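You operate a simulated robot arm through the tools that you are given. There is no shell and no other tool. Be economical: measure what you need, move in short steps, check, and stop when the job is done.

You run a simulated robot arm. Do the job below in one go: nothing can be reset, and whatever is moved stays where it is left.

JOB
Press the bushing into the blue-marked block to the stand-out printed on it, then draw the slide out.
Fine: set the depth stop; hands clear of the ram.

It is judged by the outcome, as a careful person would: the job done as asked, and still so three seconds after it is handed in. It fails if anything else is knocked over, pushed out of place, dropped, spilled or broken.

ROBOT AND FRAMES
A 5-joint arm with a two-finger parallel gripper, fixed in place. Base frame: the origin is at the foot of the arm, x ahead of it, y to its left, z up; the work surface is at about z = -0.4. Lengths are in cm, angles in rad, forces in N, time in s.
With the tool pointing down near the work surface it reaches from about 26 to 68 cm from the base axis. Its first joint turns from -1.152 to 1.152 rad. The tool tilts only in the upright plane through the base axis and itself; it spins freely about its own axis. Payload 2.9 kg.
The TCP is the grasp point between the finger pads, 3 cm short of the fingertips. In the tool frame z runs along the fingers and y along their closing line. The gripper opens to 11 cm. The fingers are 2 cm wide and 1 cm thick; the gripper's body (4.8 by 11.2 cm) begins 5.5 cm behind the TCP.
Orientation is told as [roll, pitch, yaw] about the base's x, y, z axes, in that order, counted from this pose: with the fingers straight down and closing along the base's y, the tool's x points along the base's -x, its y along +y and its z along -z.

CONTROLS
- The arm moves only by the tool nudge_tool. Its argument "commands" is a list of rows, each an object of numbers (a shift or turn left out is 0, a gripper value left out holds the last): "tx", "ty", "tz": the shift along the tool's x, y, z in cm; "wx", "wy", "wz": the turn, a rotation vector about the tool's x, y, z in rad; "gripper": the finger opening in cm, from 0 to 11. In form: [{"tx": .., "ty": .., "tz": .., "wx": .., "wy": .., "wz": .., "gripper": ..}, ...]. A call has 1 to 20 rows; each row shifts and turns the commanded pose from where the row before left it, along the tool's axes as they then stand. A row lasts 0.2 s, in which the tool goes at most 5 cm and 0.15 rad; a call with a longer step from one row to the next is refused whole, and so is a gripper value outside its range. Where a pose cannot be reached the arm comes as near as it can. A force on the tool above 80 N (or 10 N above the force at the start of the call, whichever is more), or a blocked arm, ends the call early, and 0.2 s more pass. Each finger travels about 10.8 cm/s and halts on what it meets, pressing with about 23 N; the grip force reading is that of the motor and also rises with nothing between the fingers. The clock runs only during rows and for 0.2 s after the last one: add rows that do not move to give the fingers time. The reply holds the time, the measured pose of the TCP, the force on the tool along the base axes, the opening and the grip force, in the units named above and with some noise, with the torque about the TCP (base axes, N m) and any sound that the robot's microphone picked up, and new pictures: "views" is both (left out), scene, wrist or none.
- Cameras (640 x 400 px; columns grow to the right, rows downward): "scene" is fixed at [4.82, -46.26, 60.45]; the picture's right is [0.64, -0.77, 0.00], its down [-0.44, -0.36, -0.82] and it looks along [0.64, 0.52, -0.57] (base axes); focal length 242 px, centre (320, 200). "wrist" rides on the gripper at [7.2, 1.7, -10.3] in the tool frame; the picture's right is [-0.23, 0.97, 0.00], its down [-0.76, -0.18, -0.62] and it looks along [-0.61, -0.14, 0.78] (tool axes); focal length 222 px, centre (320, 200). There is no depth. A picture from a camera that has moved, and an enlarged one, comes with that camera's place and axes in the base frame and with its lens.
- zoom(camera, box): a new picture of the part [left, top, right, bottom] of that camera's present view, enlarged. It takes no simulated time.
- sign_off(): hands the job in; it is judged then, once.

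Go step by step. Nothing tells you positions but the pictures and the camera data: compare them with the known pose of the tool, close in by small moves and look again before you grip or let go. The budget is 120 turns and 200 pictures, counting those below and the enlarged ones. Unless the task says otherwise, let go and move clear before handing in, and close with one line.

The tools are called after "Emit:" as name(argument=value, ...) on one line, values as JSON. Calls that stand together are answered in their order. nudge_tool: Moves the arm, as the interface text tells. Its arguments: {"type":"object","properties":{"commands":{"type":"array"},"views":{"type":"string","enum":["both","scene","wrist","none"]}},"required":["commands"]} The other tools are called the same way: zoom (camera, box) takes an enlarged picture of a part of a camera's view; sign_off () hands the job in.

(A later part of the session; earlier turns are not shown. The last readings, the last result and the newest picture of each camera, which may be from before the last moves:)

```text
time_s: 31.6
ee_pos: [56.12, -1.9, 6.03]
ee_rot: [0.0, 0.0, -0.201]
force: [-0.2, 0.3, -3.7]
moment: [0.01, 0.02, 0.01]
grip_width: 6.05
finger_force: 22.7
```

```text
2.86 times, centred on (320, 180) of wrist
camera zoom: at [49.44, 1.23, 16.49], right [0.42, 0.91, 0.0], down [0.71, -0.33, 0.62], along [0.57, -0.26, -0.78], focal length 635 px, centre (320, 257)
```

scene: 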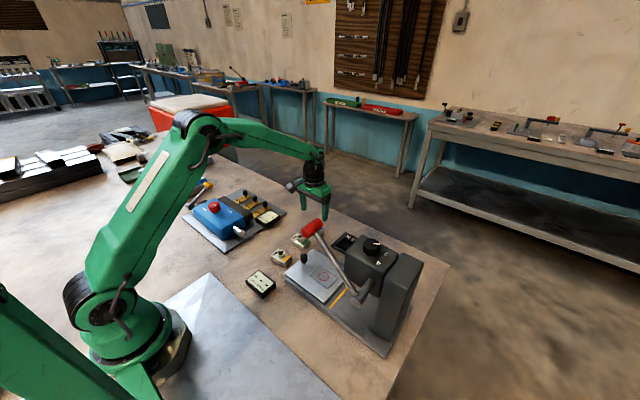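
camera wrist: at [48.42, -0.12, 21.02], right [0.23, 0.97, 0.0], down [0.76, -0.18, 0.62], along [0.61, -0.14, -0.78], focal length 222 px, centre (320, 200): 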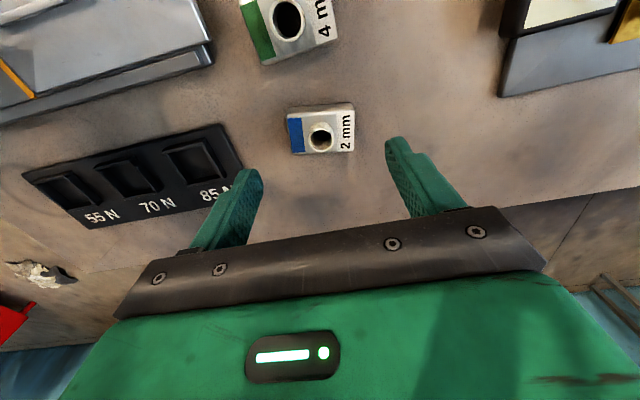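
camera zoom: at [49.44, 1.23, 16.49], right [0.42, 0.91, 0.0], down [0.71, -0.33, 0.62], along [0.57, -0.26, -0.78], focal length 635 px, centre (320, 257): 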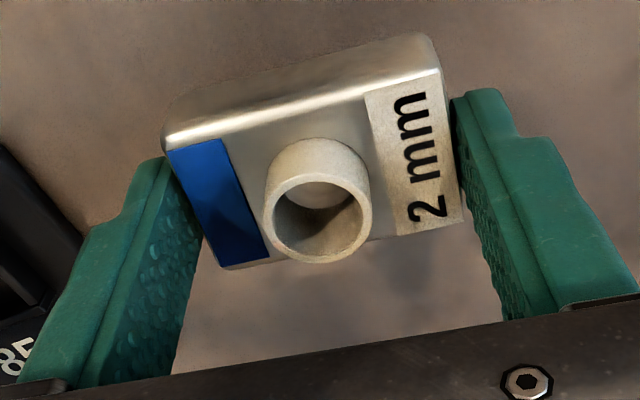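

The block is held, at about 3.7 N. I'll square it up and carry it gently to above the nest.

Emit:
nudge_tool(commands=[{"tz": -1.5}, {"tz": -1.5}, {"tz": -1.2}, {"wz": -0.1}, {"wz": -0.101}, {"ty": -2}, {"ty": -2.5}, {"ty": -2.5}, {"ty": -2.5, "tx": 1.5}, {"ty": -2.5, "tx": 2}, {"ty": -2, "tx": 2}, {"ty": -1, "tx": 2}, {"tx": 2}, {"tx": 2}, {"tx": 2}, {"tx": 1}, {}, {}])

Emit:
zoom(camera="wrist", box=[200, 60, 440, 240])

Emit:
zoom(camera="scene", box=[260, 190, 400, 310])

```text
time_s: 35.4
ee_pos: [41.61, -16.74, 10.31]
ee_rot: [0.001, -0.001, 0.0]
force: [-0.3, 0.5, -3.5]
moment: [-0.02, -0.01, 0.03]
grip_width: 6.02
finger_force: 22.8
camera wrist: at [34.48, -15.17, 20.71], right [0.23, 0.97, 0.0], down [0.76, -0.18, 0.62], along [0.61, -0.14, -0.78], focal length 222 px, centre (320, 200)
```

scene: 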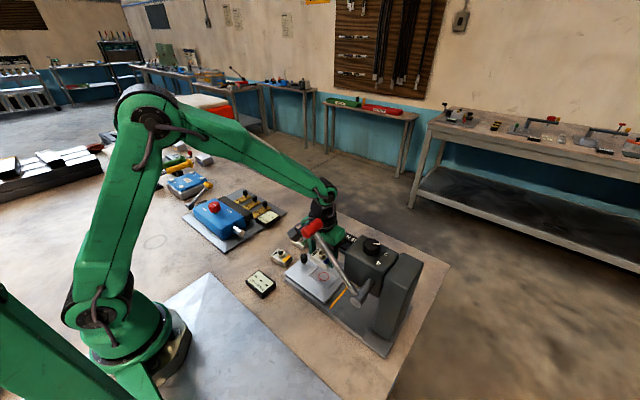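
wrist: 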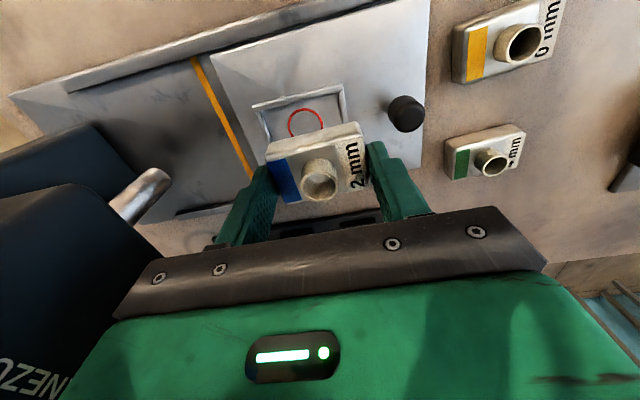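

```text
2.22 times, centred on (320, 150) of wrist
camera zoom: at [34.48, -15.17, 20.71], right [0.23, 0.97, 0.0], down [0.76, -0.18, 0.62], along [0.61, -0.14, -0.78], focal length 494 px, centre (320, 311)
```

zoom: 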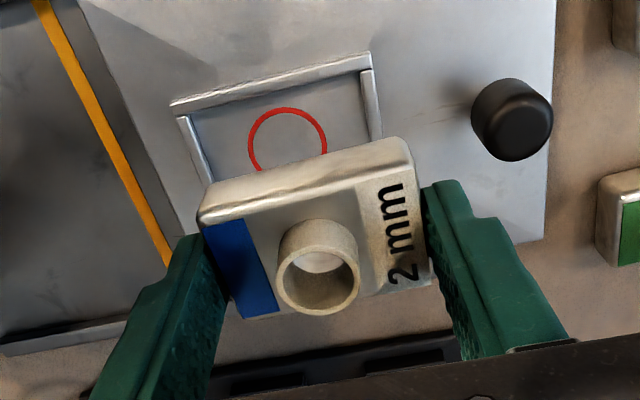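

```text
3.33 times, centred on (330, 250) of scene
camera zoom: at [4.82, -46.26, 60.45], right [0.64, -0.77, 0.0], down [-0.44, -0.36, -0.82], along [0.64, 0.52, -0.57], focal length 807 px, centre (287, 33)
```

zoom: 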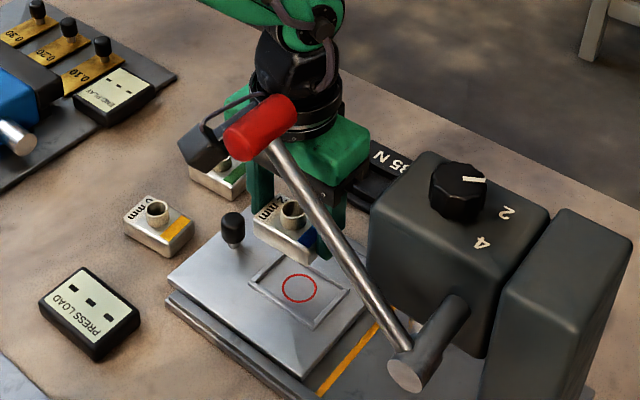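

The block is square and the nest centre is at about (41.2, -17.95). I'll shift by (-0.68, -1.17) and lower to just above the rim.

Emit:
nudge_tool(commands=[{"tx": 0.68, "ty": -1.17}, {"tz": 1.5}, {"tz": 1.5}, {"tz": 1}, {}, {}], views="none")

Emit:
zoom(camera="wrist", box=[200, 60, 440, 240])

Emit:
zoom(camera="scene", box=[290, 240, 360, 300])

```text
time_s: 36.8
ee_pos: [40.97, -18.07, 6.32]
ee_rot: [0.0, -0.001, -0.002]
force: [-0.1, 0.9, -3.2]
moment: [-0.02, -0.03, 0.0]
grip_width: 6.02
finger_force: 23.4
```

```text
2.22 times, centred on (320, 150) of wrist
camera zoom: at [33.77, -16.37, 16.74], right [0.23, 0.97, 0.0], down [0.76, -0.18, 0.62], along [0.61, -0.14, -0.78], focal length 494 px, centre (320, 311)
```

zoom: 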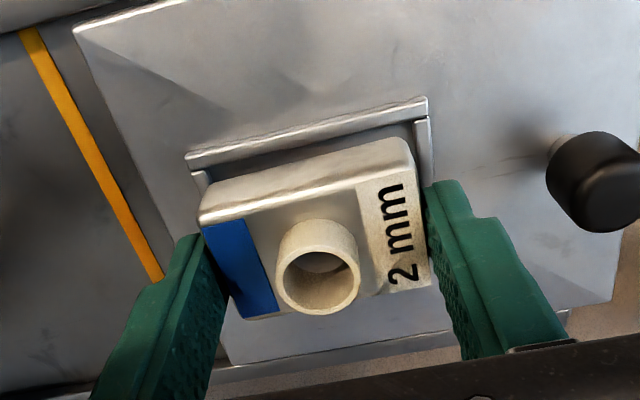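

```text
6.67 times, centred on (325, 270) of scene
camera zoom: at [4.82, -46.26, 60.45], right [0.64, -0.77, 0.0], down [-0.44, -0.36, -0.82], along [0.64, 0.52, -0.57], focal length 1614 px, centre (287, -267)
```

zoom: 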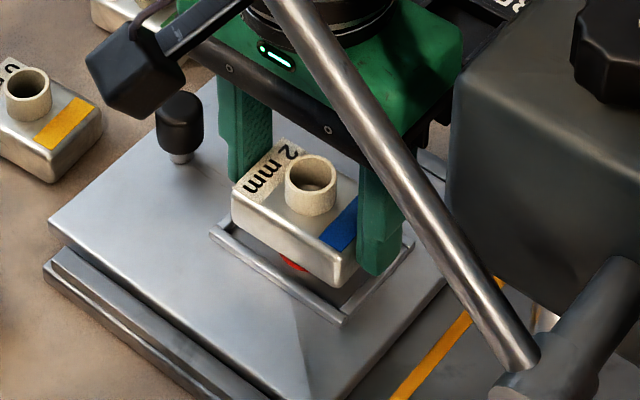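

The block is within a millimetre or so of the nest centre. I'll make a tiny correction and lower it in.

Emit:
nudge_tool(commands=[{"ty": 0.1, "tx": -0.07}, {"tz": 0.5}, {"tz": 0.4}, {}], views="none")

Emit:
zoom(camera="wrist", box=[200, 60, 440, 240])

Emit:
zoom(camera="scene", box=[290, 240, 360, 300])

```text
time_s: 37.8
ee_pos: [41.03, -17.93, 5.32]
ee_rot: [0.001, 0.0, -0.001]
force: [-0.3, 0.2, -3.9]
moment: [-0.01, -0.07, 0.0]
grip_width: 6.02
finger_force: 22.5
```

```text
2.22 times, centred on (320, 150) of wrist
camera zoom: at [33.86, -16.26, 15.79], right [0.23, 0.97, 0.0], down [0.76, -0.18, 0.62], along [0.61, -0.14, -0.78], focal length 494 px, centre (320, 311)
```

zoom: 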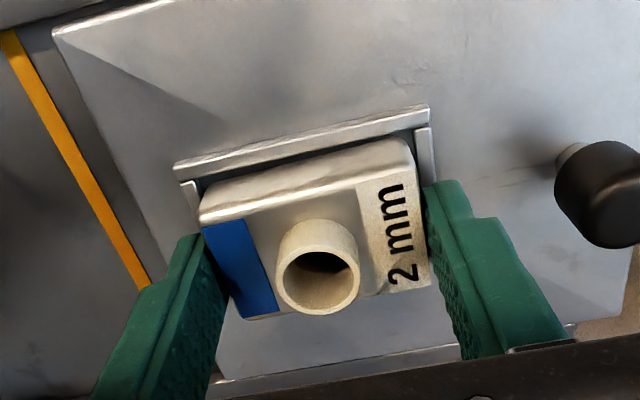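

```text
6.67 times, centred on (325, 270) of scene
camera zoom: at [4.82, -46.26, 60.45], right [0.64, -0.77, 0.0], down [-0.44, -0.36, -0.82], along [0.64, 0.52, -0.57], focal length 1614 px, centre (287, -267)
```

zoom: 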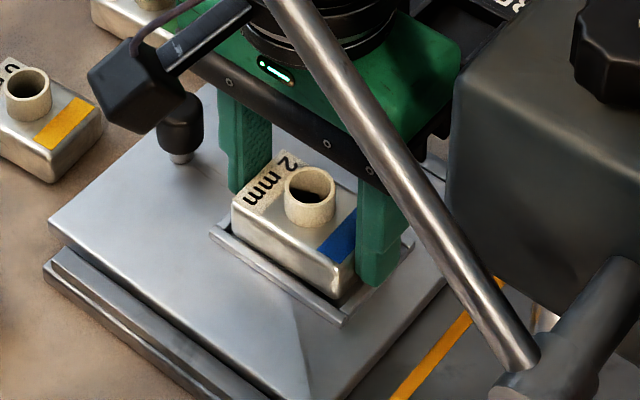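

Emit:
nudge_tool(commands=[{"tz": 0.2}, {"tz": 0.2}, {}], views="none")

Emit:
zoom(camera="wrist", box=[200, 60, 440, 240])

Emit:
zoom(camera="scene", box=[290, 240, 360, 300])

```text
time_s: 38.6
ee_pos: [41.1, -17.99, 4.99]
ee_rot: [0.001, -0.001, 0.0]
force: [-6.8, 1.7, 19.3]
moment: [0.3, 0.23, 0.21]
grip_width: 6.0
finger_force: 23.2
```

```text
2.22 times, centred on (320, 150) of wrist
camera zoom: at [33.86, -16.25, 15.48], right [0.23, 0.97, 0.0], down [0.76, -0.18, 0.62], along [0.61, -0.14, -0.78], focal length 494 px, centre (320, 311)
```

zoom: 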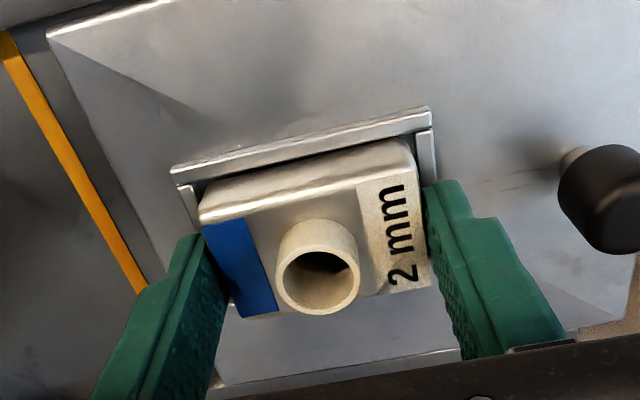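

```text
6.67 times, centred on (325, 270) of scene
camera zoom: at [4.81, -46.26, 60.46], right [0.64, -0.77, 0.0], down [-0.44, -0.36, -0.82], along [0.64, 0.52, -0.57], focal length 1614 px, centre (287, -267)
```

zoom: 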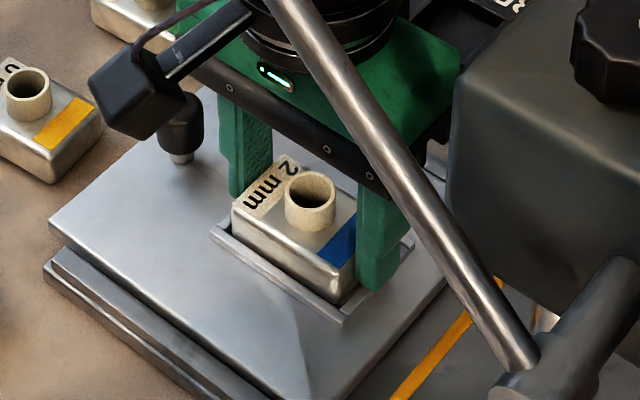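

There's contact, and the reaction pushes the block to -x, with a gap visible on the -x side, so it's probably touching the +x rim. I'll ease up, shift -x and lower again.

Emit:
nudge_tool(commands=[{"tz": -0.25}, {"tx": 0.2}, {"tz": 0.2}, {"tz": 0.1}, {}], views="none")

Emit:
zoom(camera="wrist", box=[200, 60, 440, 240])

Emit:
zoom(camera="scene", box=[300, 250, 350, 290])

```text
time_s: 39.8
ee_pos: [41.03, -17.94, 5.09]
ee_rot: [-0.002, -0.001, 0.001]
force: [-2.6, 1.0, 27.3]
moment: [0.54, 0.55, 0.12]
grip_width: 5.99
finger_force: 23.4
```

```text
2.22 times, centred on (320, 150) of wrist
camera zoom: at [33.72, -16.26, 15.47], right [0.23, 0.97, 0.0], down [0.76, -0.18, 0.63], along [0.61, -0.14, -0.78], focal length 494 px, centre (320, 311)
```

zoom: 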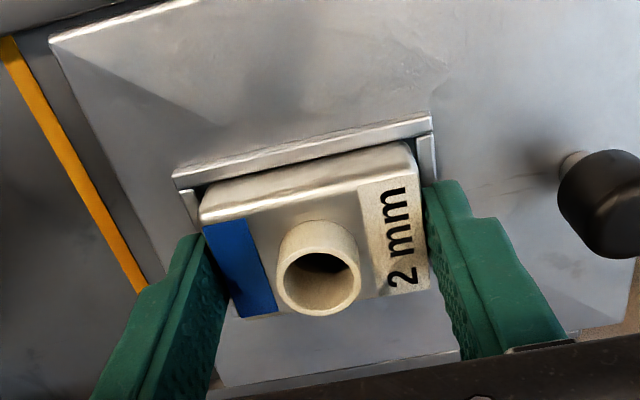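

```text
10.00 times, centred on (325, 270) of scene
camera zoom: at [4.8, -46.26, 60.46], right [0.64, -0.77, 0.0], down [-0.44, -0.36, -0.82], along [0.64, 0.52, -0.57], focal length 2422 px, centre (270, -500)
```

zoom: 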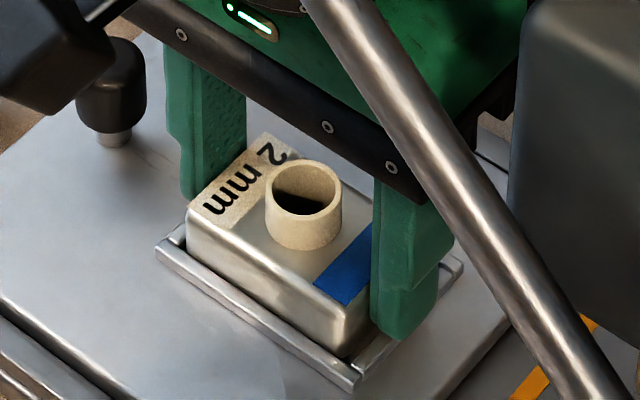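

The height matches the block resting on the nest floor. I'll ease the pressure, open slowly, back off upward and inspect.

Emit:
nudge_tool(commands=[{"tz": -0.12}, {"gripper": 6.6}, {"gripper": 7.5}, {}, {"tz": -1.5}, {"tz": -2.5}, {"tz": -2.5}, {}, {}], views="none")

Emit:
zoom(camera="wrist", box=[200, 40, 440, 220])

Emit:
zoom(camera="scene", box=[300, 250, 350, 290])

```text
time_s: 41.8
ee_pos: [40.9, -17.89, 11.53]
ee_rot: [-0.001, -0.001, 0.0]
force: [-0.7, 0.1, -0.1]
moment: [-0.03, -0.02, 0.01]
grip_width: 7.48
finger_force: 0.1
```

```text
2.22 times, centred on (320, 130) of wrist
camera zoom: at [33.64, -16.24, 21.97], right [0.23, 0.97, 0.0], down [0.76, -0.18, 0.62], along [0.61, -0.14, -0.78], focal length 494 px, centre (320, 356)
```

zoom: 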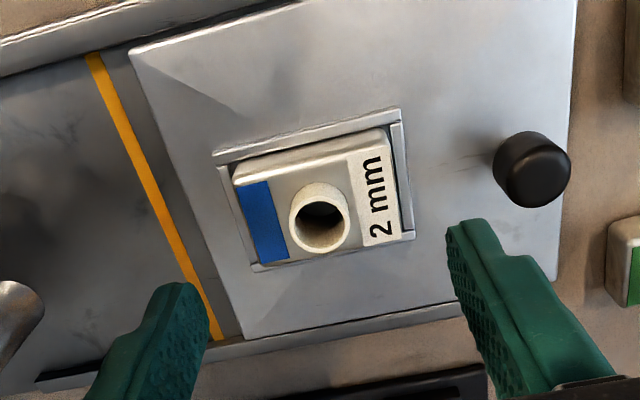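

```text
10.00 times, centred on (325, 270) of scene
camera zoom: at [4.82, -46.26, 60.45], right [0.64, -0.77, 0.0], down [-0.44, -0.36, -0.82], along [0.64, 0.52, -0.57], focal length 2422 px, centre (270, -500)
```

zoom: 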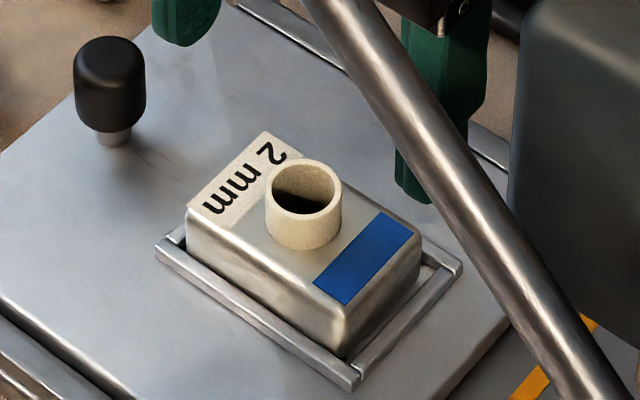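

The block sits flat inside the nest. The slide knob is at about (41, -10.45, 3–4.9). I'll push the slide in with the outer face of the -y finger so the gripper stays away from the press head. First I'll position the finger behind the knob.

Emit:
nudge_tool(commands=[{"gripper": 4}, {"ty": 4}, {"ty": 4}, {"ty": 4.2, "tx": -0.15}, {"tz": 2}, {"tz": 2}, {}, {}])

Emit:
zoom(camera="wrist", box=[180, 40, 460, 240])

Emit:
zoom(camera="scene", box=[270, 220, 370, 300])

```text
time_s: 43.6
ee_pos: [40.99, -5.82, 7.75]
ee_rot: [-0.001, 0.001, 0.0]
force: [0.4, 0.0, 0.1]
moment: [0.01, 0.0, -0.02]
grip_width: 3.98
finger_force: 0.1
camera wrist: at [33.85, -4.04, 18.01], right [0.23, 0.97, 0.0], down [0.76, -0.18, 0.62], along [0.61, -0.14, -0.78], focal length 222 px, centre (320, 200)
```

scene: 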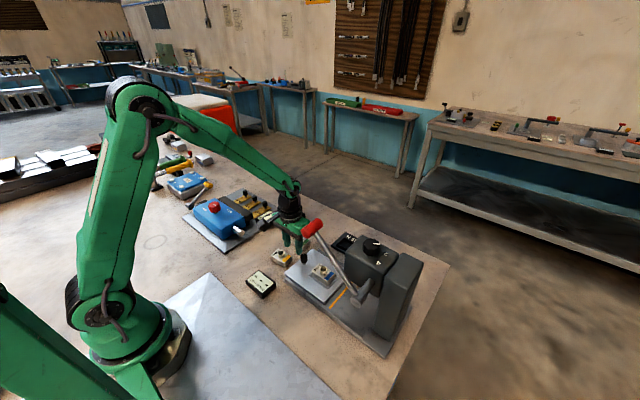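
wrist: 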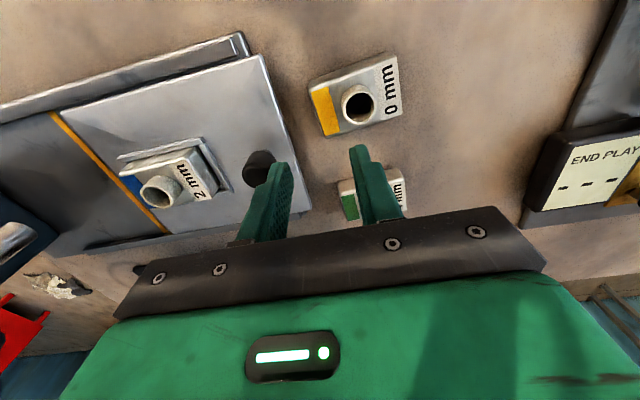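

```text
2.00 times, centred on (320, 140) of wrist
camera zoom: at [33.85, -4.04, 18.01], right [0.23, 0.97, 0.0], down [0.76, -0.18, 0.62], along [0.61, -0.14, -0.78], focal length 444 px, centre (320, 320)
```

zoom: 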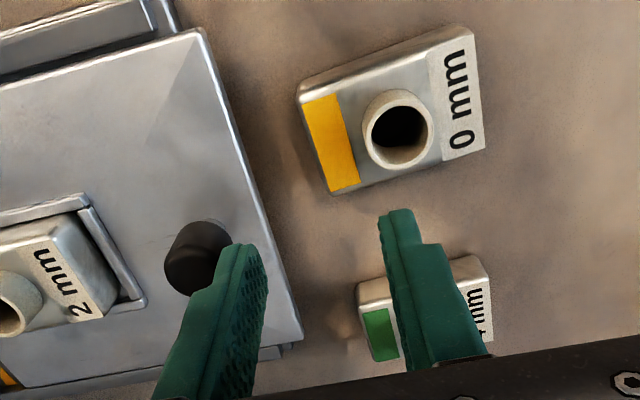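

```text
5.00 times, centred on (320, 260) of scene
camera zoom: at [4.82, -46.26, 60.45], right [0.64, -0.77, 0.0], down [-0.44, -0.36, -0.82], along [0.64, 0.52, -0.57], focal length 1211 px, centre (320, -100)
```

zoom: 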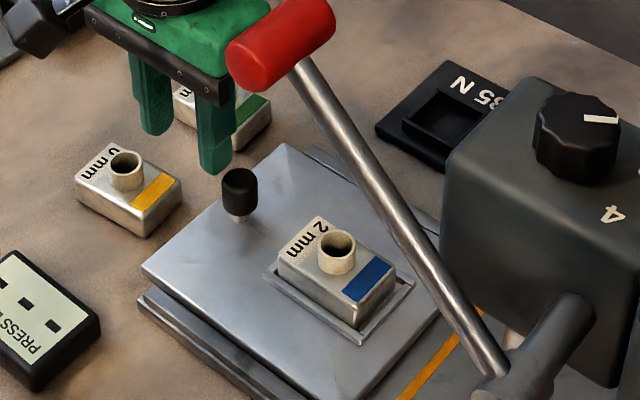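

Emit:
nudge_tool(commands=[{"ty": 0.8}, {"tz": 1.3}, {"tz": 1.1}, {}, {}], views="none")

Emit:
zoom(camera="wrist", box=[180, 40, 460, 240])

Emit:
zoom(camera="scene", box=[270, 220, 370, 300])

```text
time_s: 44.8
ee_pos: [41.0, -4.96, 5.1]
ee_rot: [0.001, 0.0, 0.0]
force: [-0.2, 0.4, 0.6]
moment: [-0.01, -0.01, 0.01]
grip_width: 3.99
finger_force: 0.1
```

```text
2.00 times, centred on (320, 140) of wrist
camera zoom: at [33.83, -3.23, 15.58], right [0.23, 0.97, 0.0], down [0.76, -0.18, 0.62], along [0.61, -0.14, -0.78], focal length 444 px, centre (320, 320)
```

zoom: 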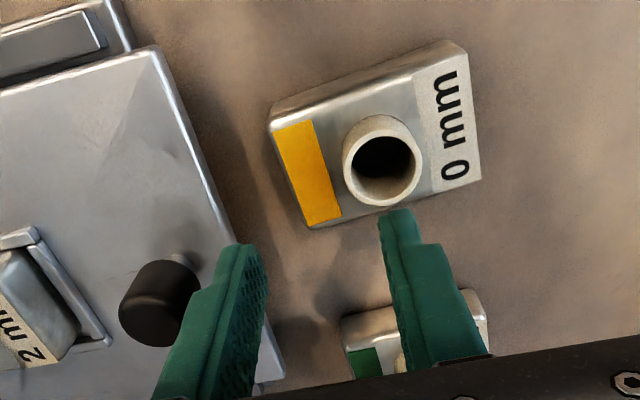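

```text
5.00 times, centred on (320, 260) of scene
camera zoom: at [4.82, -46.26, 60.45], right [0.64, -0.77, 0.0], down [-0.44, -0.36, -0.82], along [0.64, 0.52, -0.57], focal length 1211 px, centre (320, -100)
```

zoom: 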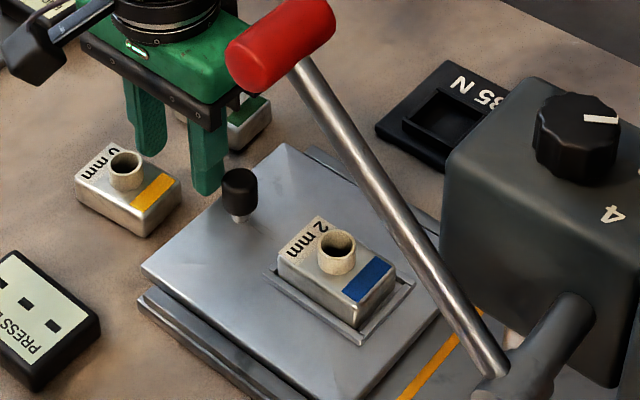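

The finger is behind the knob. I'll push gently in -y.

Emit:
nudge_tool(commands=[{"ty": -0.6}, {"ty": -0.6}, {"ty": -1}, {"ty": -1}, {"ty": -1}, {}], views="none")

Emit:
zoom(camera="scene", box=[270, 220, 370, 300])

```text
time_s: 46.2
ee_pos: [41.0, -9.28, 5.13]
ee_rot: [0.002, 0.001, 0.0]
force: [-1.1, -0.3, 0.7]
moment: [-0.07, 0.03, -0.03]
grip_width: 3.98
finger_force: 0.2
```

```text
5.00 times, centred on (320, 260) of scene
camera zoom: at [4.82, -46.26, 60.45], right [0.64, -0.77, 0.0], down [-0.44, -0.36, -0.82], along [0.64, 0.52, -0.57], focal length 1211 px, centre (320, -100)
```

zoom: 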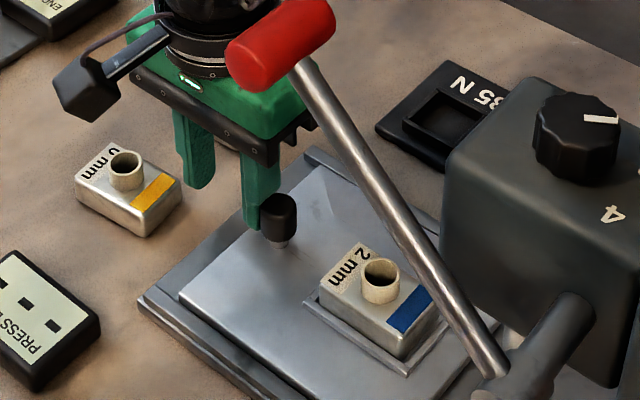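

Emit:
nudge_tool(commands=[{"ty": -1.2}, {"ty": -1.2}, {"ty": -1.2}, {"ty": -1.2}, {}], views="scene")

Emit:
zoom(camera="scene", box=[270, 170, 410, 300])

```text
time_s: 47.4
ee_pos: [41.05, -13.9, 5.27]
ee_rot: [-0.001, 0.001, -0.001]
force: [-0.2, 0.6, 0.1]
moment: [0.03, 0.04, -0.02]
grip_width: 3.96
finger_force: 0.0
```

scene: 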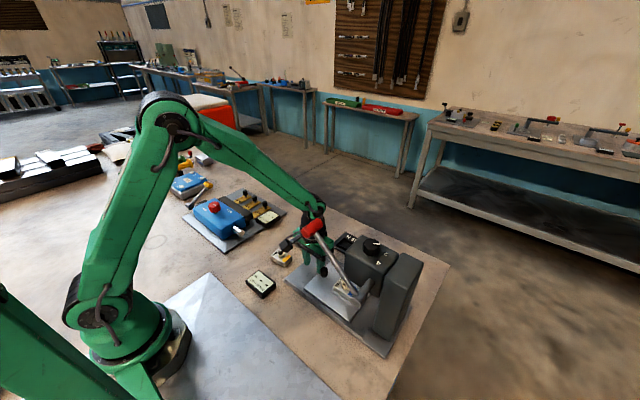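

```text
3.08 times, centred on (340, 235) of scene
camera zoom: at [4.82, -46.26, 60.45], right [0.64, -0.77, 0.0], down [-0.44, -0.36, -0.82], along [0.64, 0.52, -0.57], focal length 745 px, centre (258, 92)
```

zoom: 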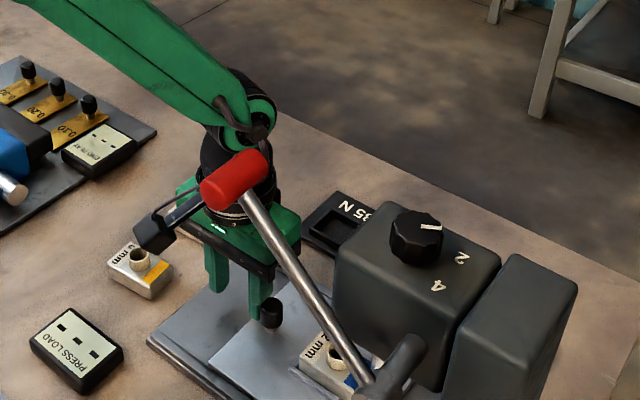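

The slide moves freely. To keep the wrist away from the lever handle, I'll back off, open wide and continue with the finger further out.

Emit:
nudge_tool(commands=[{"ty": 2}, {"ty": 1.9}, {"gripper": 11}, {}, {}, {"ty": -1}, {"ty": -1.2}, {"ty": -1.2}, {"ty": -1.2}, {}], views="none")

Emit:
zoom(camera="scene", box=[270, 170, 410, 300])

```text
time_s: 49.6
ee_pos: [40.95, -14.62, 5.08]
ee_rot: [0.0, -0.001, -0.001]
force: [1.0, 3.2, 0.5]
moment: [0.01, 0.0, 0.05]
grip_width: 10.84
finger_force: 0.1
```

```text
3.08 times, centred on (340, 235) of scene
camera zoom: at [4.82, -46.26, 60.45], right [0.64, -0.77, 0.0], down [-0.44, -0.36, -0.82], along [0.64, 0.52, -0.57], focal length 745 px, centre (258, 92)
```

zoom: 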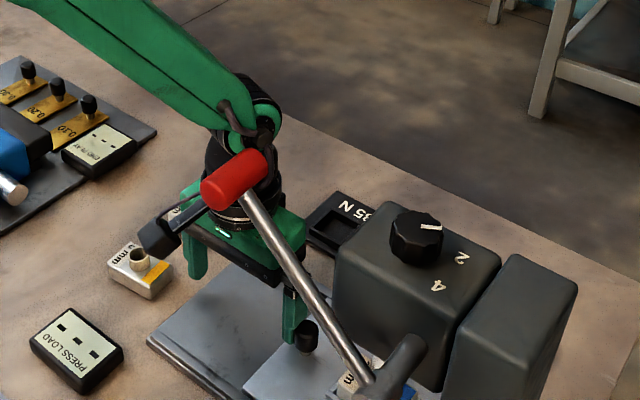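

Emit:
nudge_tool(commands=[{"ty": -0.5}, {"ty": -0.5}, {"ty": -0.4}, {}], views="wrist")

Emit:
zoom(camera="scene", box=[290, 220, 410, 320])

```text
time_s: 50.6
ee_pos: [41.1, -15.78, 5.12]
ee_rot: [0.001, 0.003, 0.006]
force: [-5.3, 44.7, 19.3]
moment: [-1.05, -0.02, -0.28]
grip_width: 8.71
finger_force: 0.0
camera wrist: at [33.81, -14.15, 15.54], right [0.22, 0.97, 0.0], down [0.76, -0.17, 0.62], along [0.61, -0.14, -0.78], focal length 222 px, centre (320, 200)
```

wrist: 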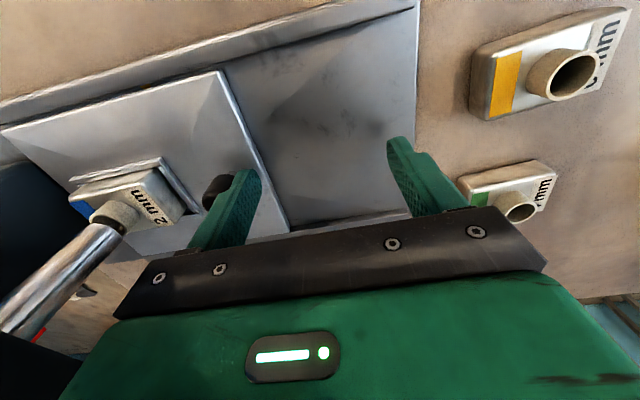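

```text
4.00 times, centred on (350, 270) of scene
camera zoom: at [4.81, -46.26, 60.46], right [0.64, -0.77, 0.0], down [-0.44, -0.36, -0.82], along [0.64, 0.52, -0.57], focal length 969 px, centre (200, -80)
```

zoom: 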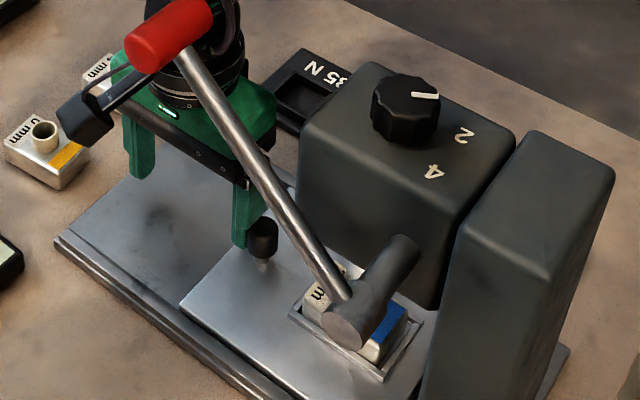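

The slide met resistance at about 12 cm of travel. I'll back off and see whether that's the end stop or the ram.

Emit:
nudge_tool(commands=[{"ty": 1}, {"ty": 1}, {}, {}], views="none")

Emit:
zoom(camera="wrist", box=[0, 120, 240, 300])

Emit:
zoom(camera="scene", box=[330, 240, 410, 310])

```text
time_s: 51.6
ee_pos: [41.07, -14.1, 5.24]
ee_rot: [0.0, 0.0, 0.0]
force: [0.2, 0.1, 0.6]
moment: [0.01, 0.03, -0.02]
grip_width: 10.99
finger_force: 0.1
```

```text
2.22 times, centred on (120, 210) of wrist
camera zoom: at [33.83, -12.38, 15.52], right [0.23, 0.97, 0.0], down [0.76, -0.18, 0.62], along [0.61, -0.14, -0.78], focal length 494 px, centre (764, 178)
```

zoom: 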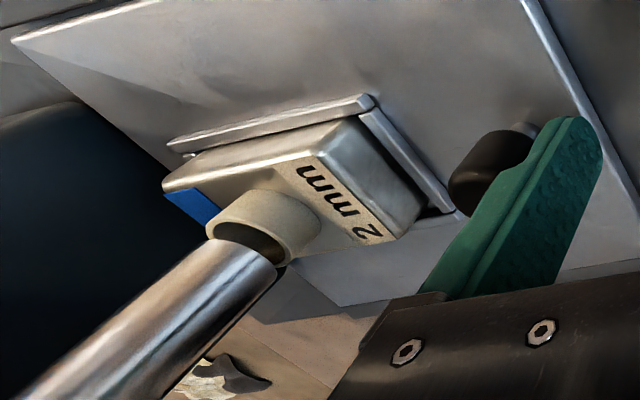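

```text
5.71 times, centred on (370, 275) of scene
camera zoom: at [4.82, -46.26, 60.45], right [0.64, -0.77, 0.0], down [-0.44, -0.36, -0.82], along [0.64, 0.52, -0.57], focal length 1384 px, centre (34, -229)
```

zoom: 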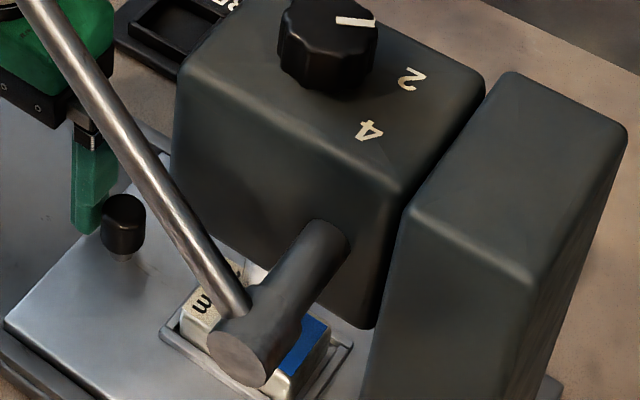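

The slide is home against its stop, and the bushing sits under the ram with about 1 cm clearance. Next is the lever: I'll rise clear, close the fingers and go above the red handle.

Emit:
nudge_tool(commands=[{"ty": 2, "gripper": 0}, {"tz": -4}, {"tz": -4}, {"tz": -4}, {"tz": -4}, {"tz": -4}, {"tz": -4}, {"tz": -4}, {"tz": -3.5}, {"tx": 3, "ty": -2}, {"tx": 3, "ty": -4}, {"tx": 3, "ty": -3.6}, {}, {}])

Emit:
zoom(camera="scene", box=[280, 160, 380, 250])

Emit:
zoom(camera="wrist", box=[200, 60, 440, 240])

```text
time_s: 54.6
ee_pos: [32.02, -21.58, 36.53]
ee_rot: [0.001, -0.001, 0.0]
force: [0.4, -0.4, -0.8]
moment: [-0.03, 0.02, 0.02]
grip_width: 0.0
finger_force: 23.3
camera wrist: at [24.84, -19.9, 46.94], right [0.23, 0.97, 0.0], down [0.76, -0.18, 0.62], along [0.61, -0.14, -0.78], focal length 222 px, centre (320, 200)
```

scene: 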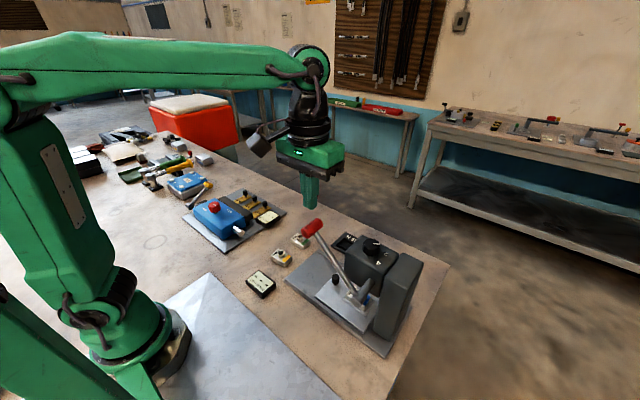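
wrist: 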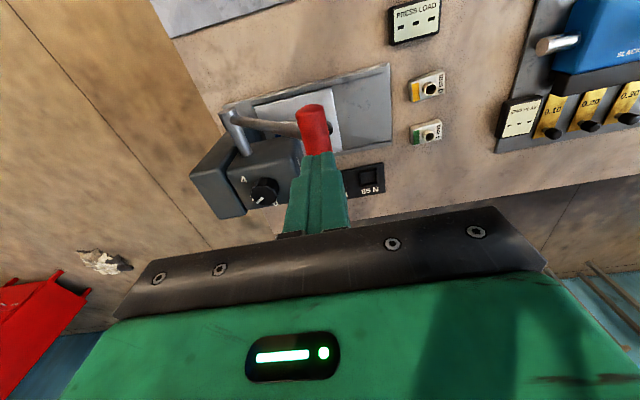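

```text
4.44 times, centred on (330, 205) of scene
camera zoom: at [4.82, -46.26, 60.45], right [0.64, -0.77, 0.0], down [-0.44, -0.36, -0.82], along [0.64, 0.52, -0.57], focal length 1076 px, centre (276, 178)
```

zoom: 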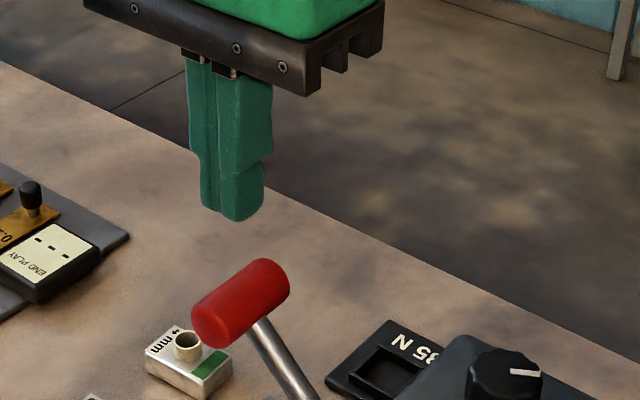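

```text
2.22 times, centred on (320, 150) of wrist
camera zoom: at [24.84, -19.9, 46.94], right [0.23, 0.97, 0.0], down [0.76, -0.18, 0.62], along [0.61, -0.14, -0.78], focal length 494 px, centre (320, 311)
```

zoom: 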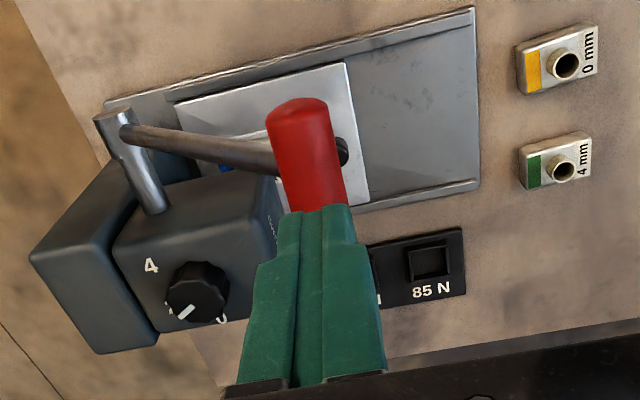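

The closed fingers are right over the handle. I'll go down to contact, then begin following the arc.

Emit:
nudge_tool(commands=[{"tz": 2}, {"tz": 1.3}, {"tz": 0.5}, {"tz": 0.6, "ty": 0.5}, {"tz": 0.6, "ty": 0.5}, {}])

Emit:
zoom(camera="scene", box=[280, 180, 380, 270])

```text
time_s: 56.0
ee_pos: [32.02, -20.67, 31.59]
ee_rot: [0.001, 0.0, -0.001]
force: [0.5, -0.2, 0.4]
moment: [0.0, -0.02, -0.03]
grip_width: 0.0
finger_force: 23.1
camera wrist: at [24.83, -18.99, 42.01], right [0.23, 0.97, 0.0], down [0.76, -0.18, 0.62], along [0.61, -0.14, -0.78], focal length 222 px, centre (320, 200)
```

scene: 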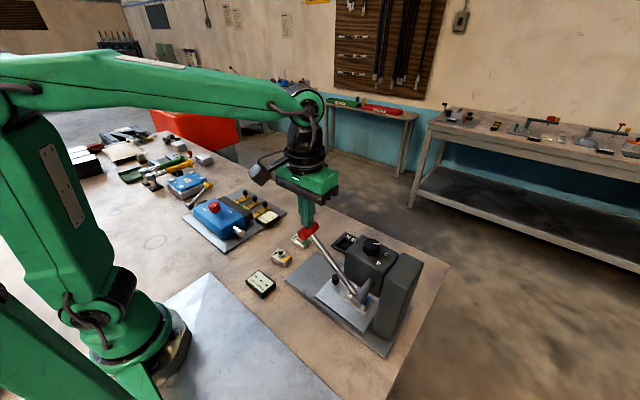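
wrist: 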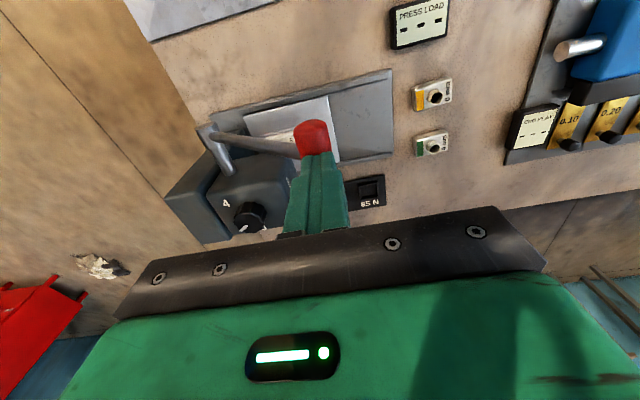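

```text
4.44 times, centred on (330, 225) of scene
camera zoom: at [4.82, -46.26, 60.45], right [0.64, -0.77, 0.0], down [-0.44, -0.36, -0.82], along [0.64, 0.52, -0.57], focal length 1076 px, centre (276, 89)
```

zoom: 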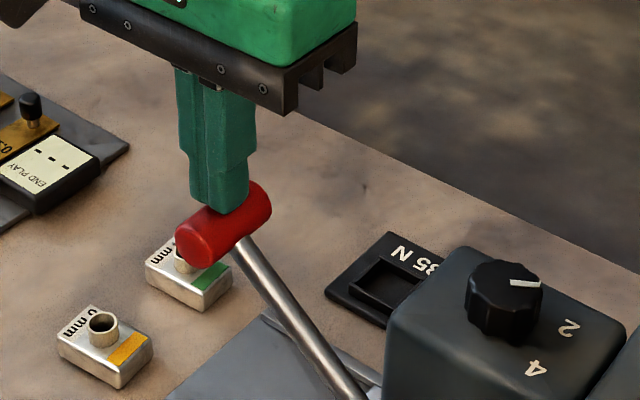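

The lever follows with little force. I'll continue along the arc.

Emit:
nudge_tool(commands=[{"ty": 0.9, "tz": 1.2}, {"ty": 0.8, "tz": 1.27}, {"ty": 0.69, "tz": 1.33}, {"ty": 0.57, "tz": 1.39}, {}], views="none")

Emit:
zoom(camera="scene", box=[280, 190, 400, 310])

```text
time_s: 57.2
ee_pos: [32.01, -17.77, 26.42]
ee_rot: [0.001, 0.0, -0.001]
force: [0.6, 2.7, 4.5]
moment: [0.03, 0.02, -0.04]
grip_width: 0.0
finger_force: 23.0
```

```text
3.33 times, centred on (340, 250) of scene
camera zoom: at [4.82, -46.26, 60.46], right [0.64, -0.77, 0.0], down [-0.44, -0.36, -0.82], along [0.64, 0.52, -0.57], focal length 807 px, centre (253, 33)
```

zoom: 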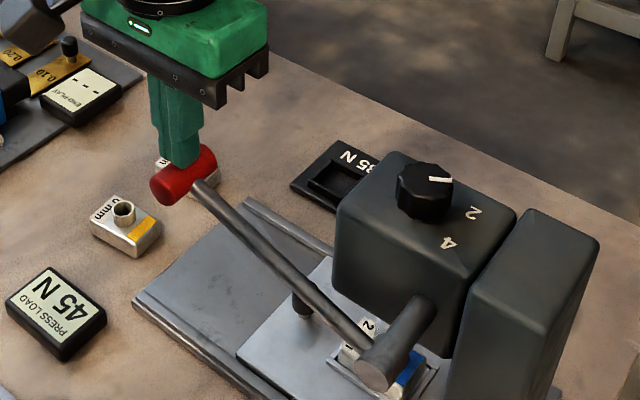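

The ram is in contact and the display reads 45 N. I'll continue with smaller steps toward the stop.

Emit:
nudge_tool(commands=[{"ty": 0.23, "tz": 0.7}, {"ty": 0.22, "tz": 0.7}, {"ty": 0.18, "tz": 0.7}, {"ty": 0.15, "tz": 0.7}, {}], views="none")

Emit:
zoom(camera="scene", box=[280, 190, 400, 310])

```text
time_s: 58.4
ee_pos: [31.92, -16.9, 23.55]
ee_rot: [0.001, -0.001, -0.001]
force: [2.1, 2.3, 3.1]
moment: [0.03, -0.04, -0.01]
grip_width: 0.0
finger_force: 22.9
```

```text
3.33 times, centred on (340, 250) of scene
camera zoom: at [4.82, -46.26, 60.46], right [0.64, -0.77, 0.0], down [-0.44, -0.36, -0.82], along [0.64, 0.52, -0.57], focal length 807 px, centre (253, 33)
```

zoom: 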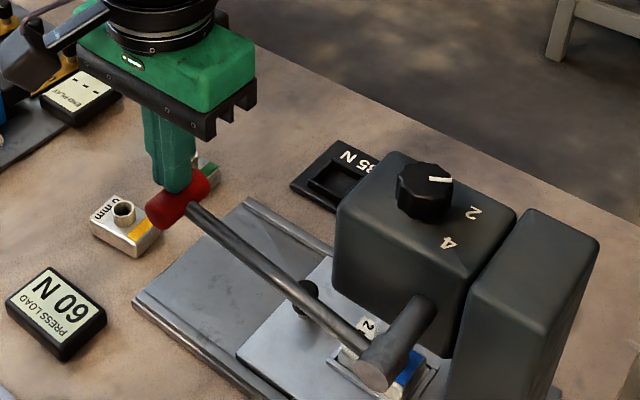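

Emit:
nudge_tool(commands=[{"ty": 0.1, "tz": 0.7}, {"ty": 0.08, "tz": 0.7}, {"ty": 0.05, "tz": 0.7}, {}], views="none")

Emit:
zoom(camera="scene", box=[240, 190, 400, 310])

```text
time_s: 59.4
ee_pos: [32.01, -16.57, 21.45]
ee_rot: [-0.001, 0.0, -0.002]
force: [0.8, 0.6, 0.7]
moment: [0.02, -0.02, -0.02]
grip_width: 0.0
finger_force: 23.0
```

```text
3.33 times, centred on (320, 250) of scene
camera zoom: at [4.82, -46.26, 60.45], right [0.64, -0.77, 0.0], down [-0.44, -0.36, -0.82], along [0.64, 0.52, -0.57], focal length 807 px, centre (320, 33)
```

zoom: 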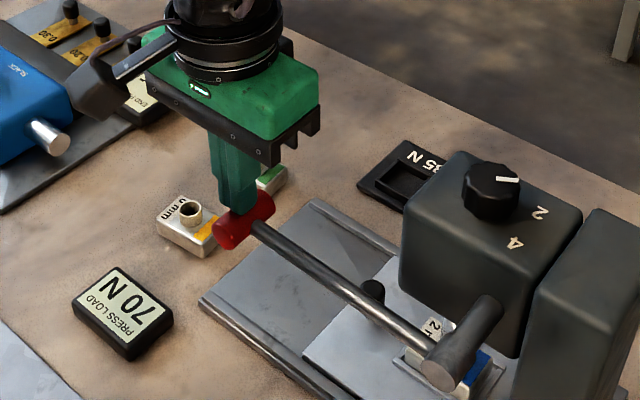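

Emit:
nudge_tool(commands=[{"tz": 0.6}, {"tz": 0.6}, {"tz": 0.6, "ty": -0.05}, {}], views="none")

Emit:
zoom(camera="scene", box=[240, 190, 400, 310])

```text
time_s: 60.4
ee_pos: [32.0, -16.66, 19.59]
ee_rot: [-0.001, 0.0, 0.0]
force: [0.5, -0.3, 0.4]
moment: [-0.01, 0.05, -0.02]
grip_width: 0.0
finger_force: 23.2
```

```text
3.33 times, centred on (320, 250) of scene
camera zoom: at [4.82, -46.26, 60.45], right [0.64, -0.77, 0.0], down [-0.44, -0.36, -0.82], along [0.64, 0.52, -0.57], focal length 807 px, centre (320, 33)
```

zoom: 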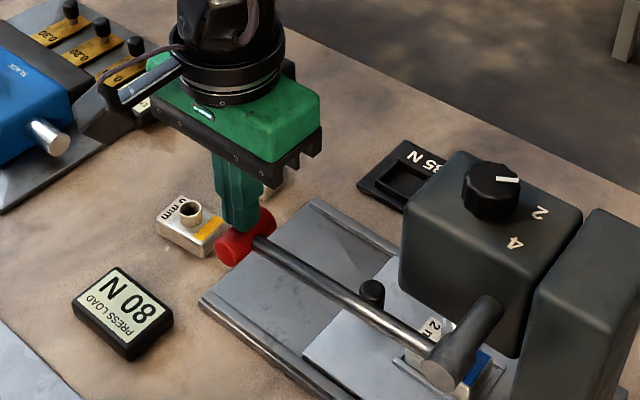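

Emit:
nudge_tool(commands=[{"tz": 0.5, "ty": -0.03}, {"tz": 0.5, "ty": -0.06}, {}], views="none")

Emit:
zoom(camera="scene", box=[240, 190, 400, 310])

```text
time_s: 61.2
ee_pos: [32.0, -16.94, 18.66]
ee_rot: [0.001, 0.0, 0.0]
force: [-0.6, 1.0, 0.7]
moment: [0.02, -0.03, 0.04]
grip_width: 0.0
finger_force: 23.4
```

```text
3.33 times, centred on (320, 250) of scene
camera zoom: at [4.82, -46.26, 60.45], right [0.64, -0.77, 0.0], down [-0.44, -0.36, -0.82], along [0.64, 0.52, -0.57], focal length 807 px, centre (320, 33)
```

zoom: 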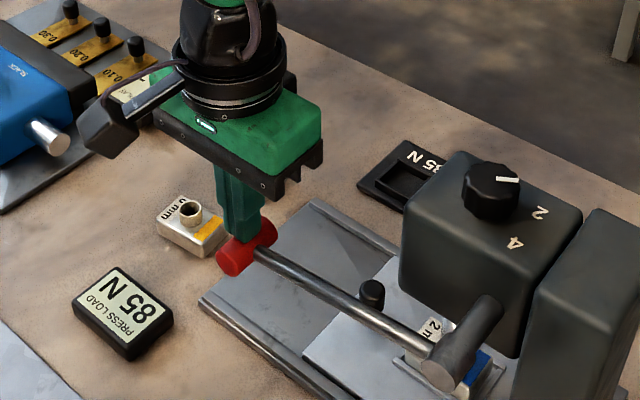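

Emit:
nudge_tool(commands=[{"tz": 0.5, "ty": -0.08}, {"tz": 0.5, "ty": -0.1}, {}], views="none")

Emit:
zoom(camera="scene", box=[240, 190, 400, 310])

```text
time_s: 61.9
ee_pos: [32.11, -16.86, 18.25]
ee_rot: [-0.001, -0.002, 0.002]
force: [-4.5, 4.5, 11.2]
moment: [0.11, 0.19, -0.02]
grip_width: 0.0
finger_force: 23.4
stopped in row 3: the force on the tool passed its limit at 84 N (the readings are from after the stop); the commanded pose is now the measured one
```

```text
3.33 times, centred on (320, 250) of scene
camera zoom: at [4.81, -46.26, 60.46], right [0.64, -0.77, 0.0], down [-0.44, -0.36, -0.82], along [0.64, 0.52, -0.57], focal length 807 px, centre (320, 33)
```

zoom: 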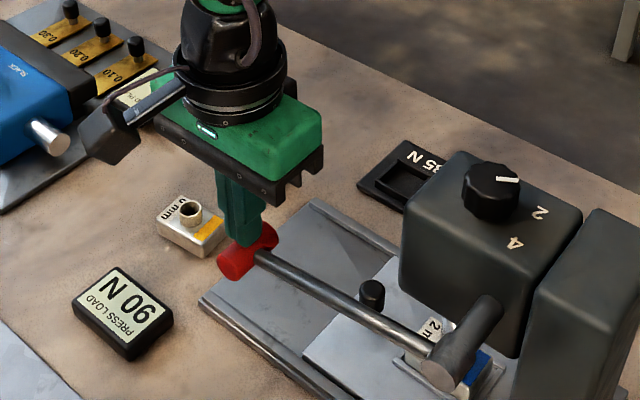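

The lever hit the depth stop hard. I'll lift off and see whether the lever returns by itself.

Emit:
nudge_tool(commands=[{"tz": -1.5}, {"tz": -2}, {"tz": -2}, {}], views="none")

Emit:
zoom(camera="scene", box=[240, 190, 400, 310])

```text
time_s: 62.9
ee_pos: [32.05, -16.86, 23.68]
ee_rot: [-0.001, -0.003, 0.002]
force: [0.6, 0.4, 0.9]
moment: [0.02, -0.03, 0.01]
grip_width: 0.0
finger_force: 23.2
```

```text
3.33 times, centred on (320, 250) of scene
camera zoom: at [4.82, -46.26, 60.45], right [0.64, -0.77, 0.0], down [-0.44, -0.36, -0.82], along [0.64, 0.52, -0.57], focal length 807 px, centre (320, 33)
```

zoom: 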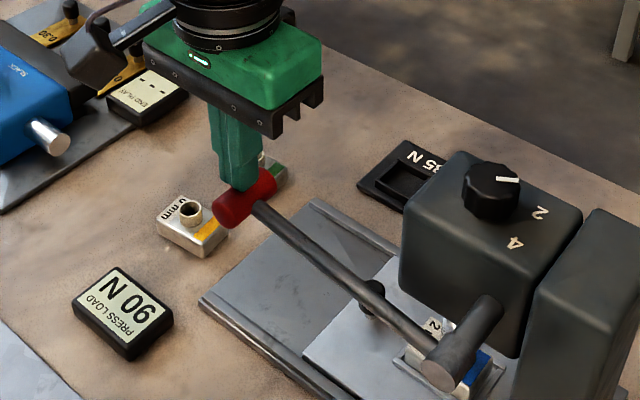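

The lever springs back against the fingers, so I'll let it up gently along the arc.

Emit:
nudge_tool(commands=[{"tz": -1.4, "ty": -0.3}, {"tz": -1.4, "ty": -0.5}, {"tz": -1.35, "ty": -0.6}, {"tz": -1.3, "ty": -0.7}, {"tz": -1.25, "ty": -0.8}, {"tz": -1.2, "ty": -0.9}, {"tz": -1.2, "ty": -1}, {"tz": -1.2}, {"tz": -2}, {}])

Emit:
zoom(camera="scene", box=[240, 180, 420, 315])

```text
time_s: 65.1
ee_pos: [31.98, -21.74, 36.01]
ee_rot: [0.0, -0.002, 0.002]
force: [0.2, 0.1, -0.4]
moment: [-0.02, -0.05, 0.0]
grip_width: 0.01
finger_force: 23.5
camera wrist: at [24.78, -19.96, 46.41], right [0.23, 0.97, 0.0], down [0.76, -0.18, 0.62], along [0.61, -0.14, -0.78], focal length 222 px, centre (320, 200)
```

scene: 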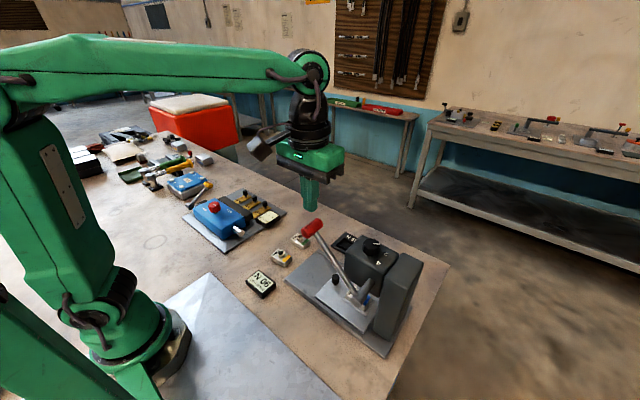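
wrist: 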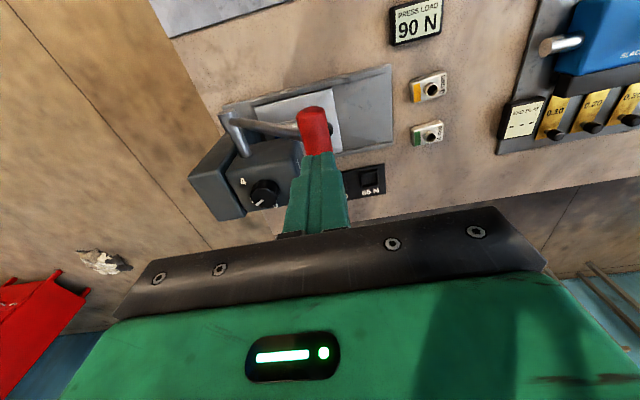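

```text
2.96 times, centred on (330, 248) of scene
camera zoom: at [4.82, -46.26, 60.45], right [0.64, -0.77, 0.0], down [-0.44, -0.36, -0.82], along [0.64, 0.52, -0.57], focal length 718 px, centre (290, 59)
```

zoom: 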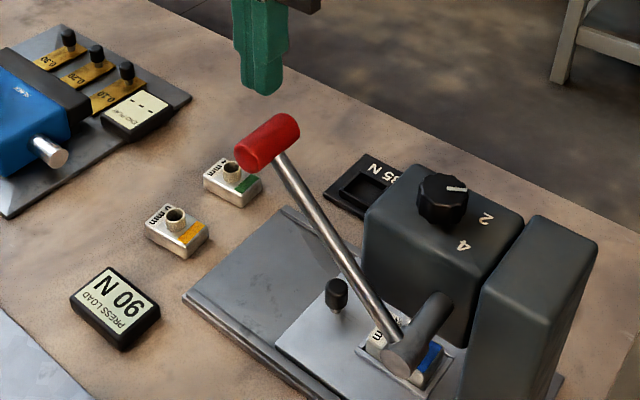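

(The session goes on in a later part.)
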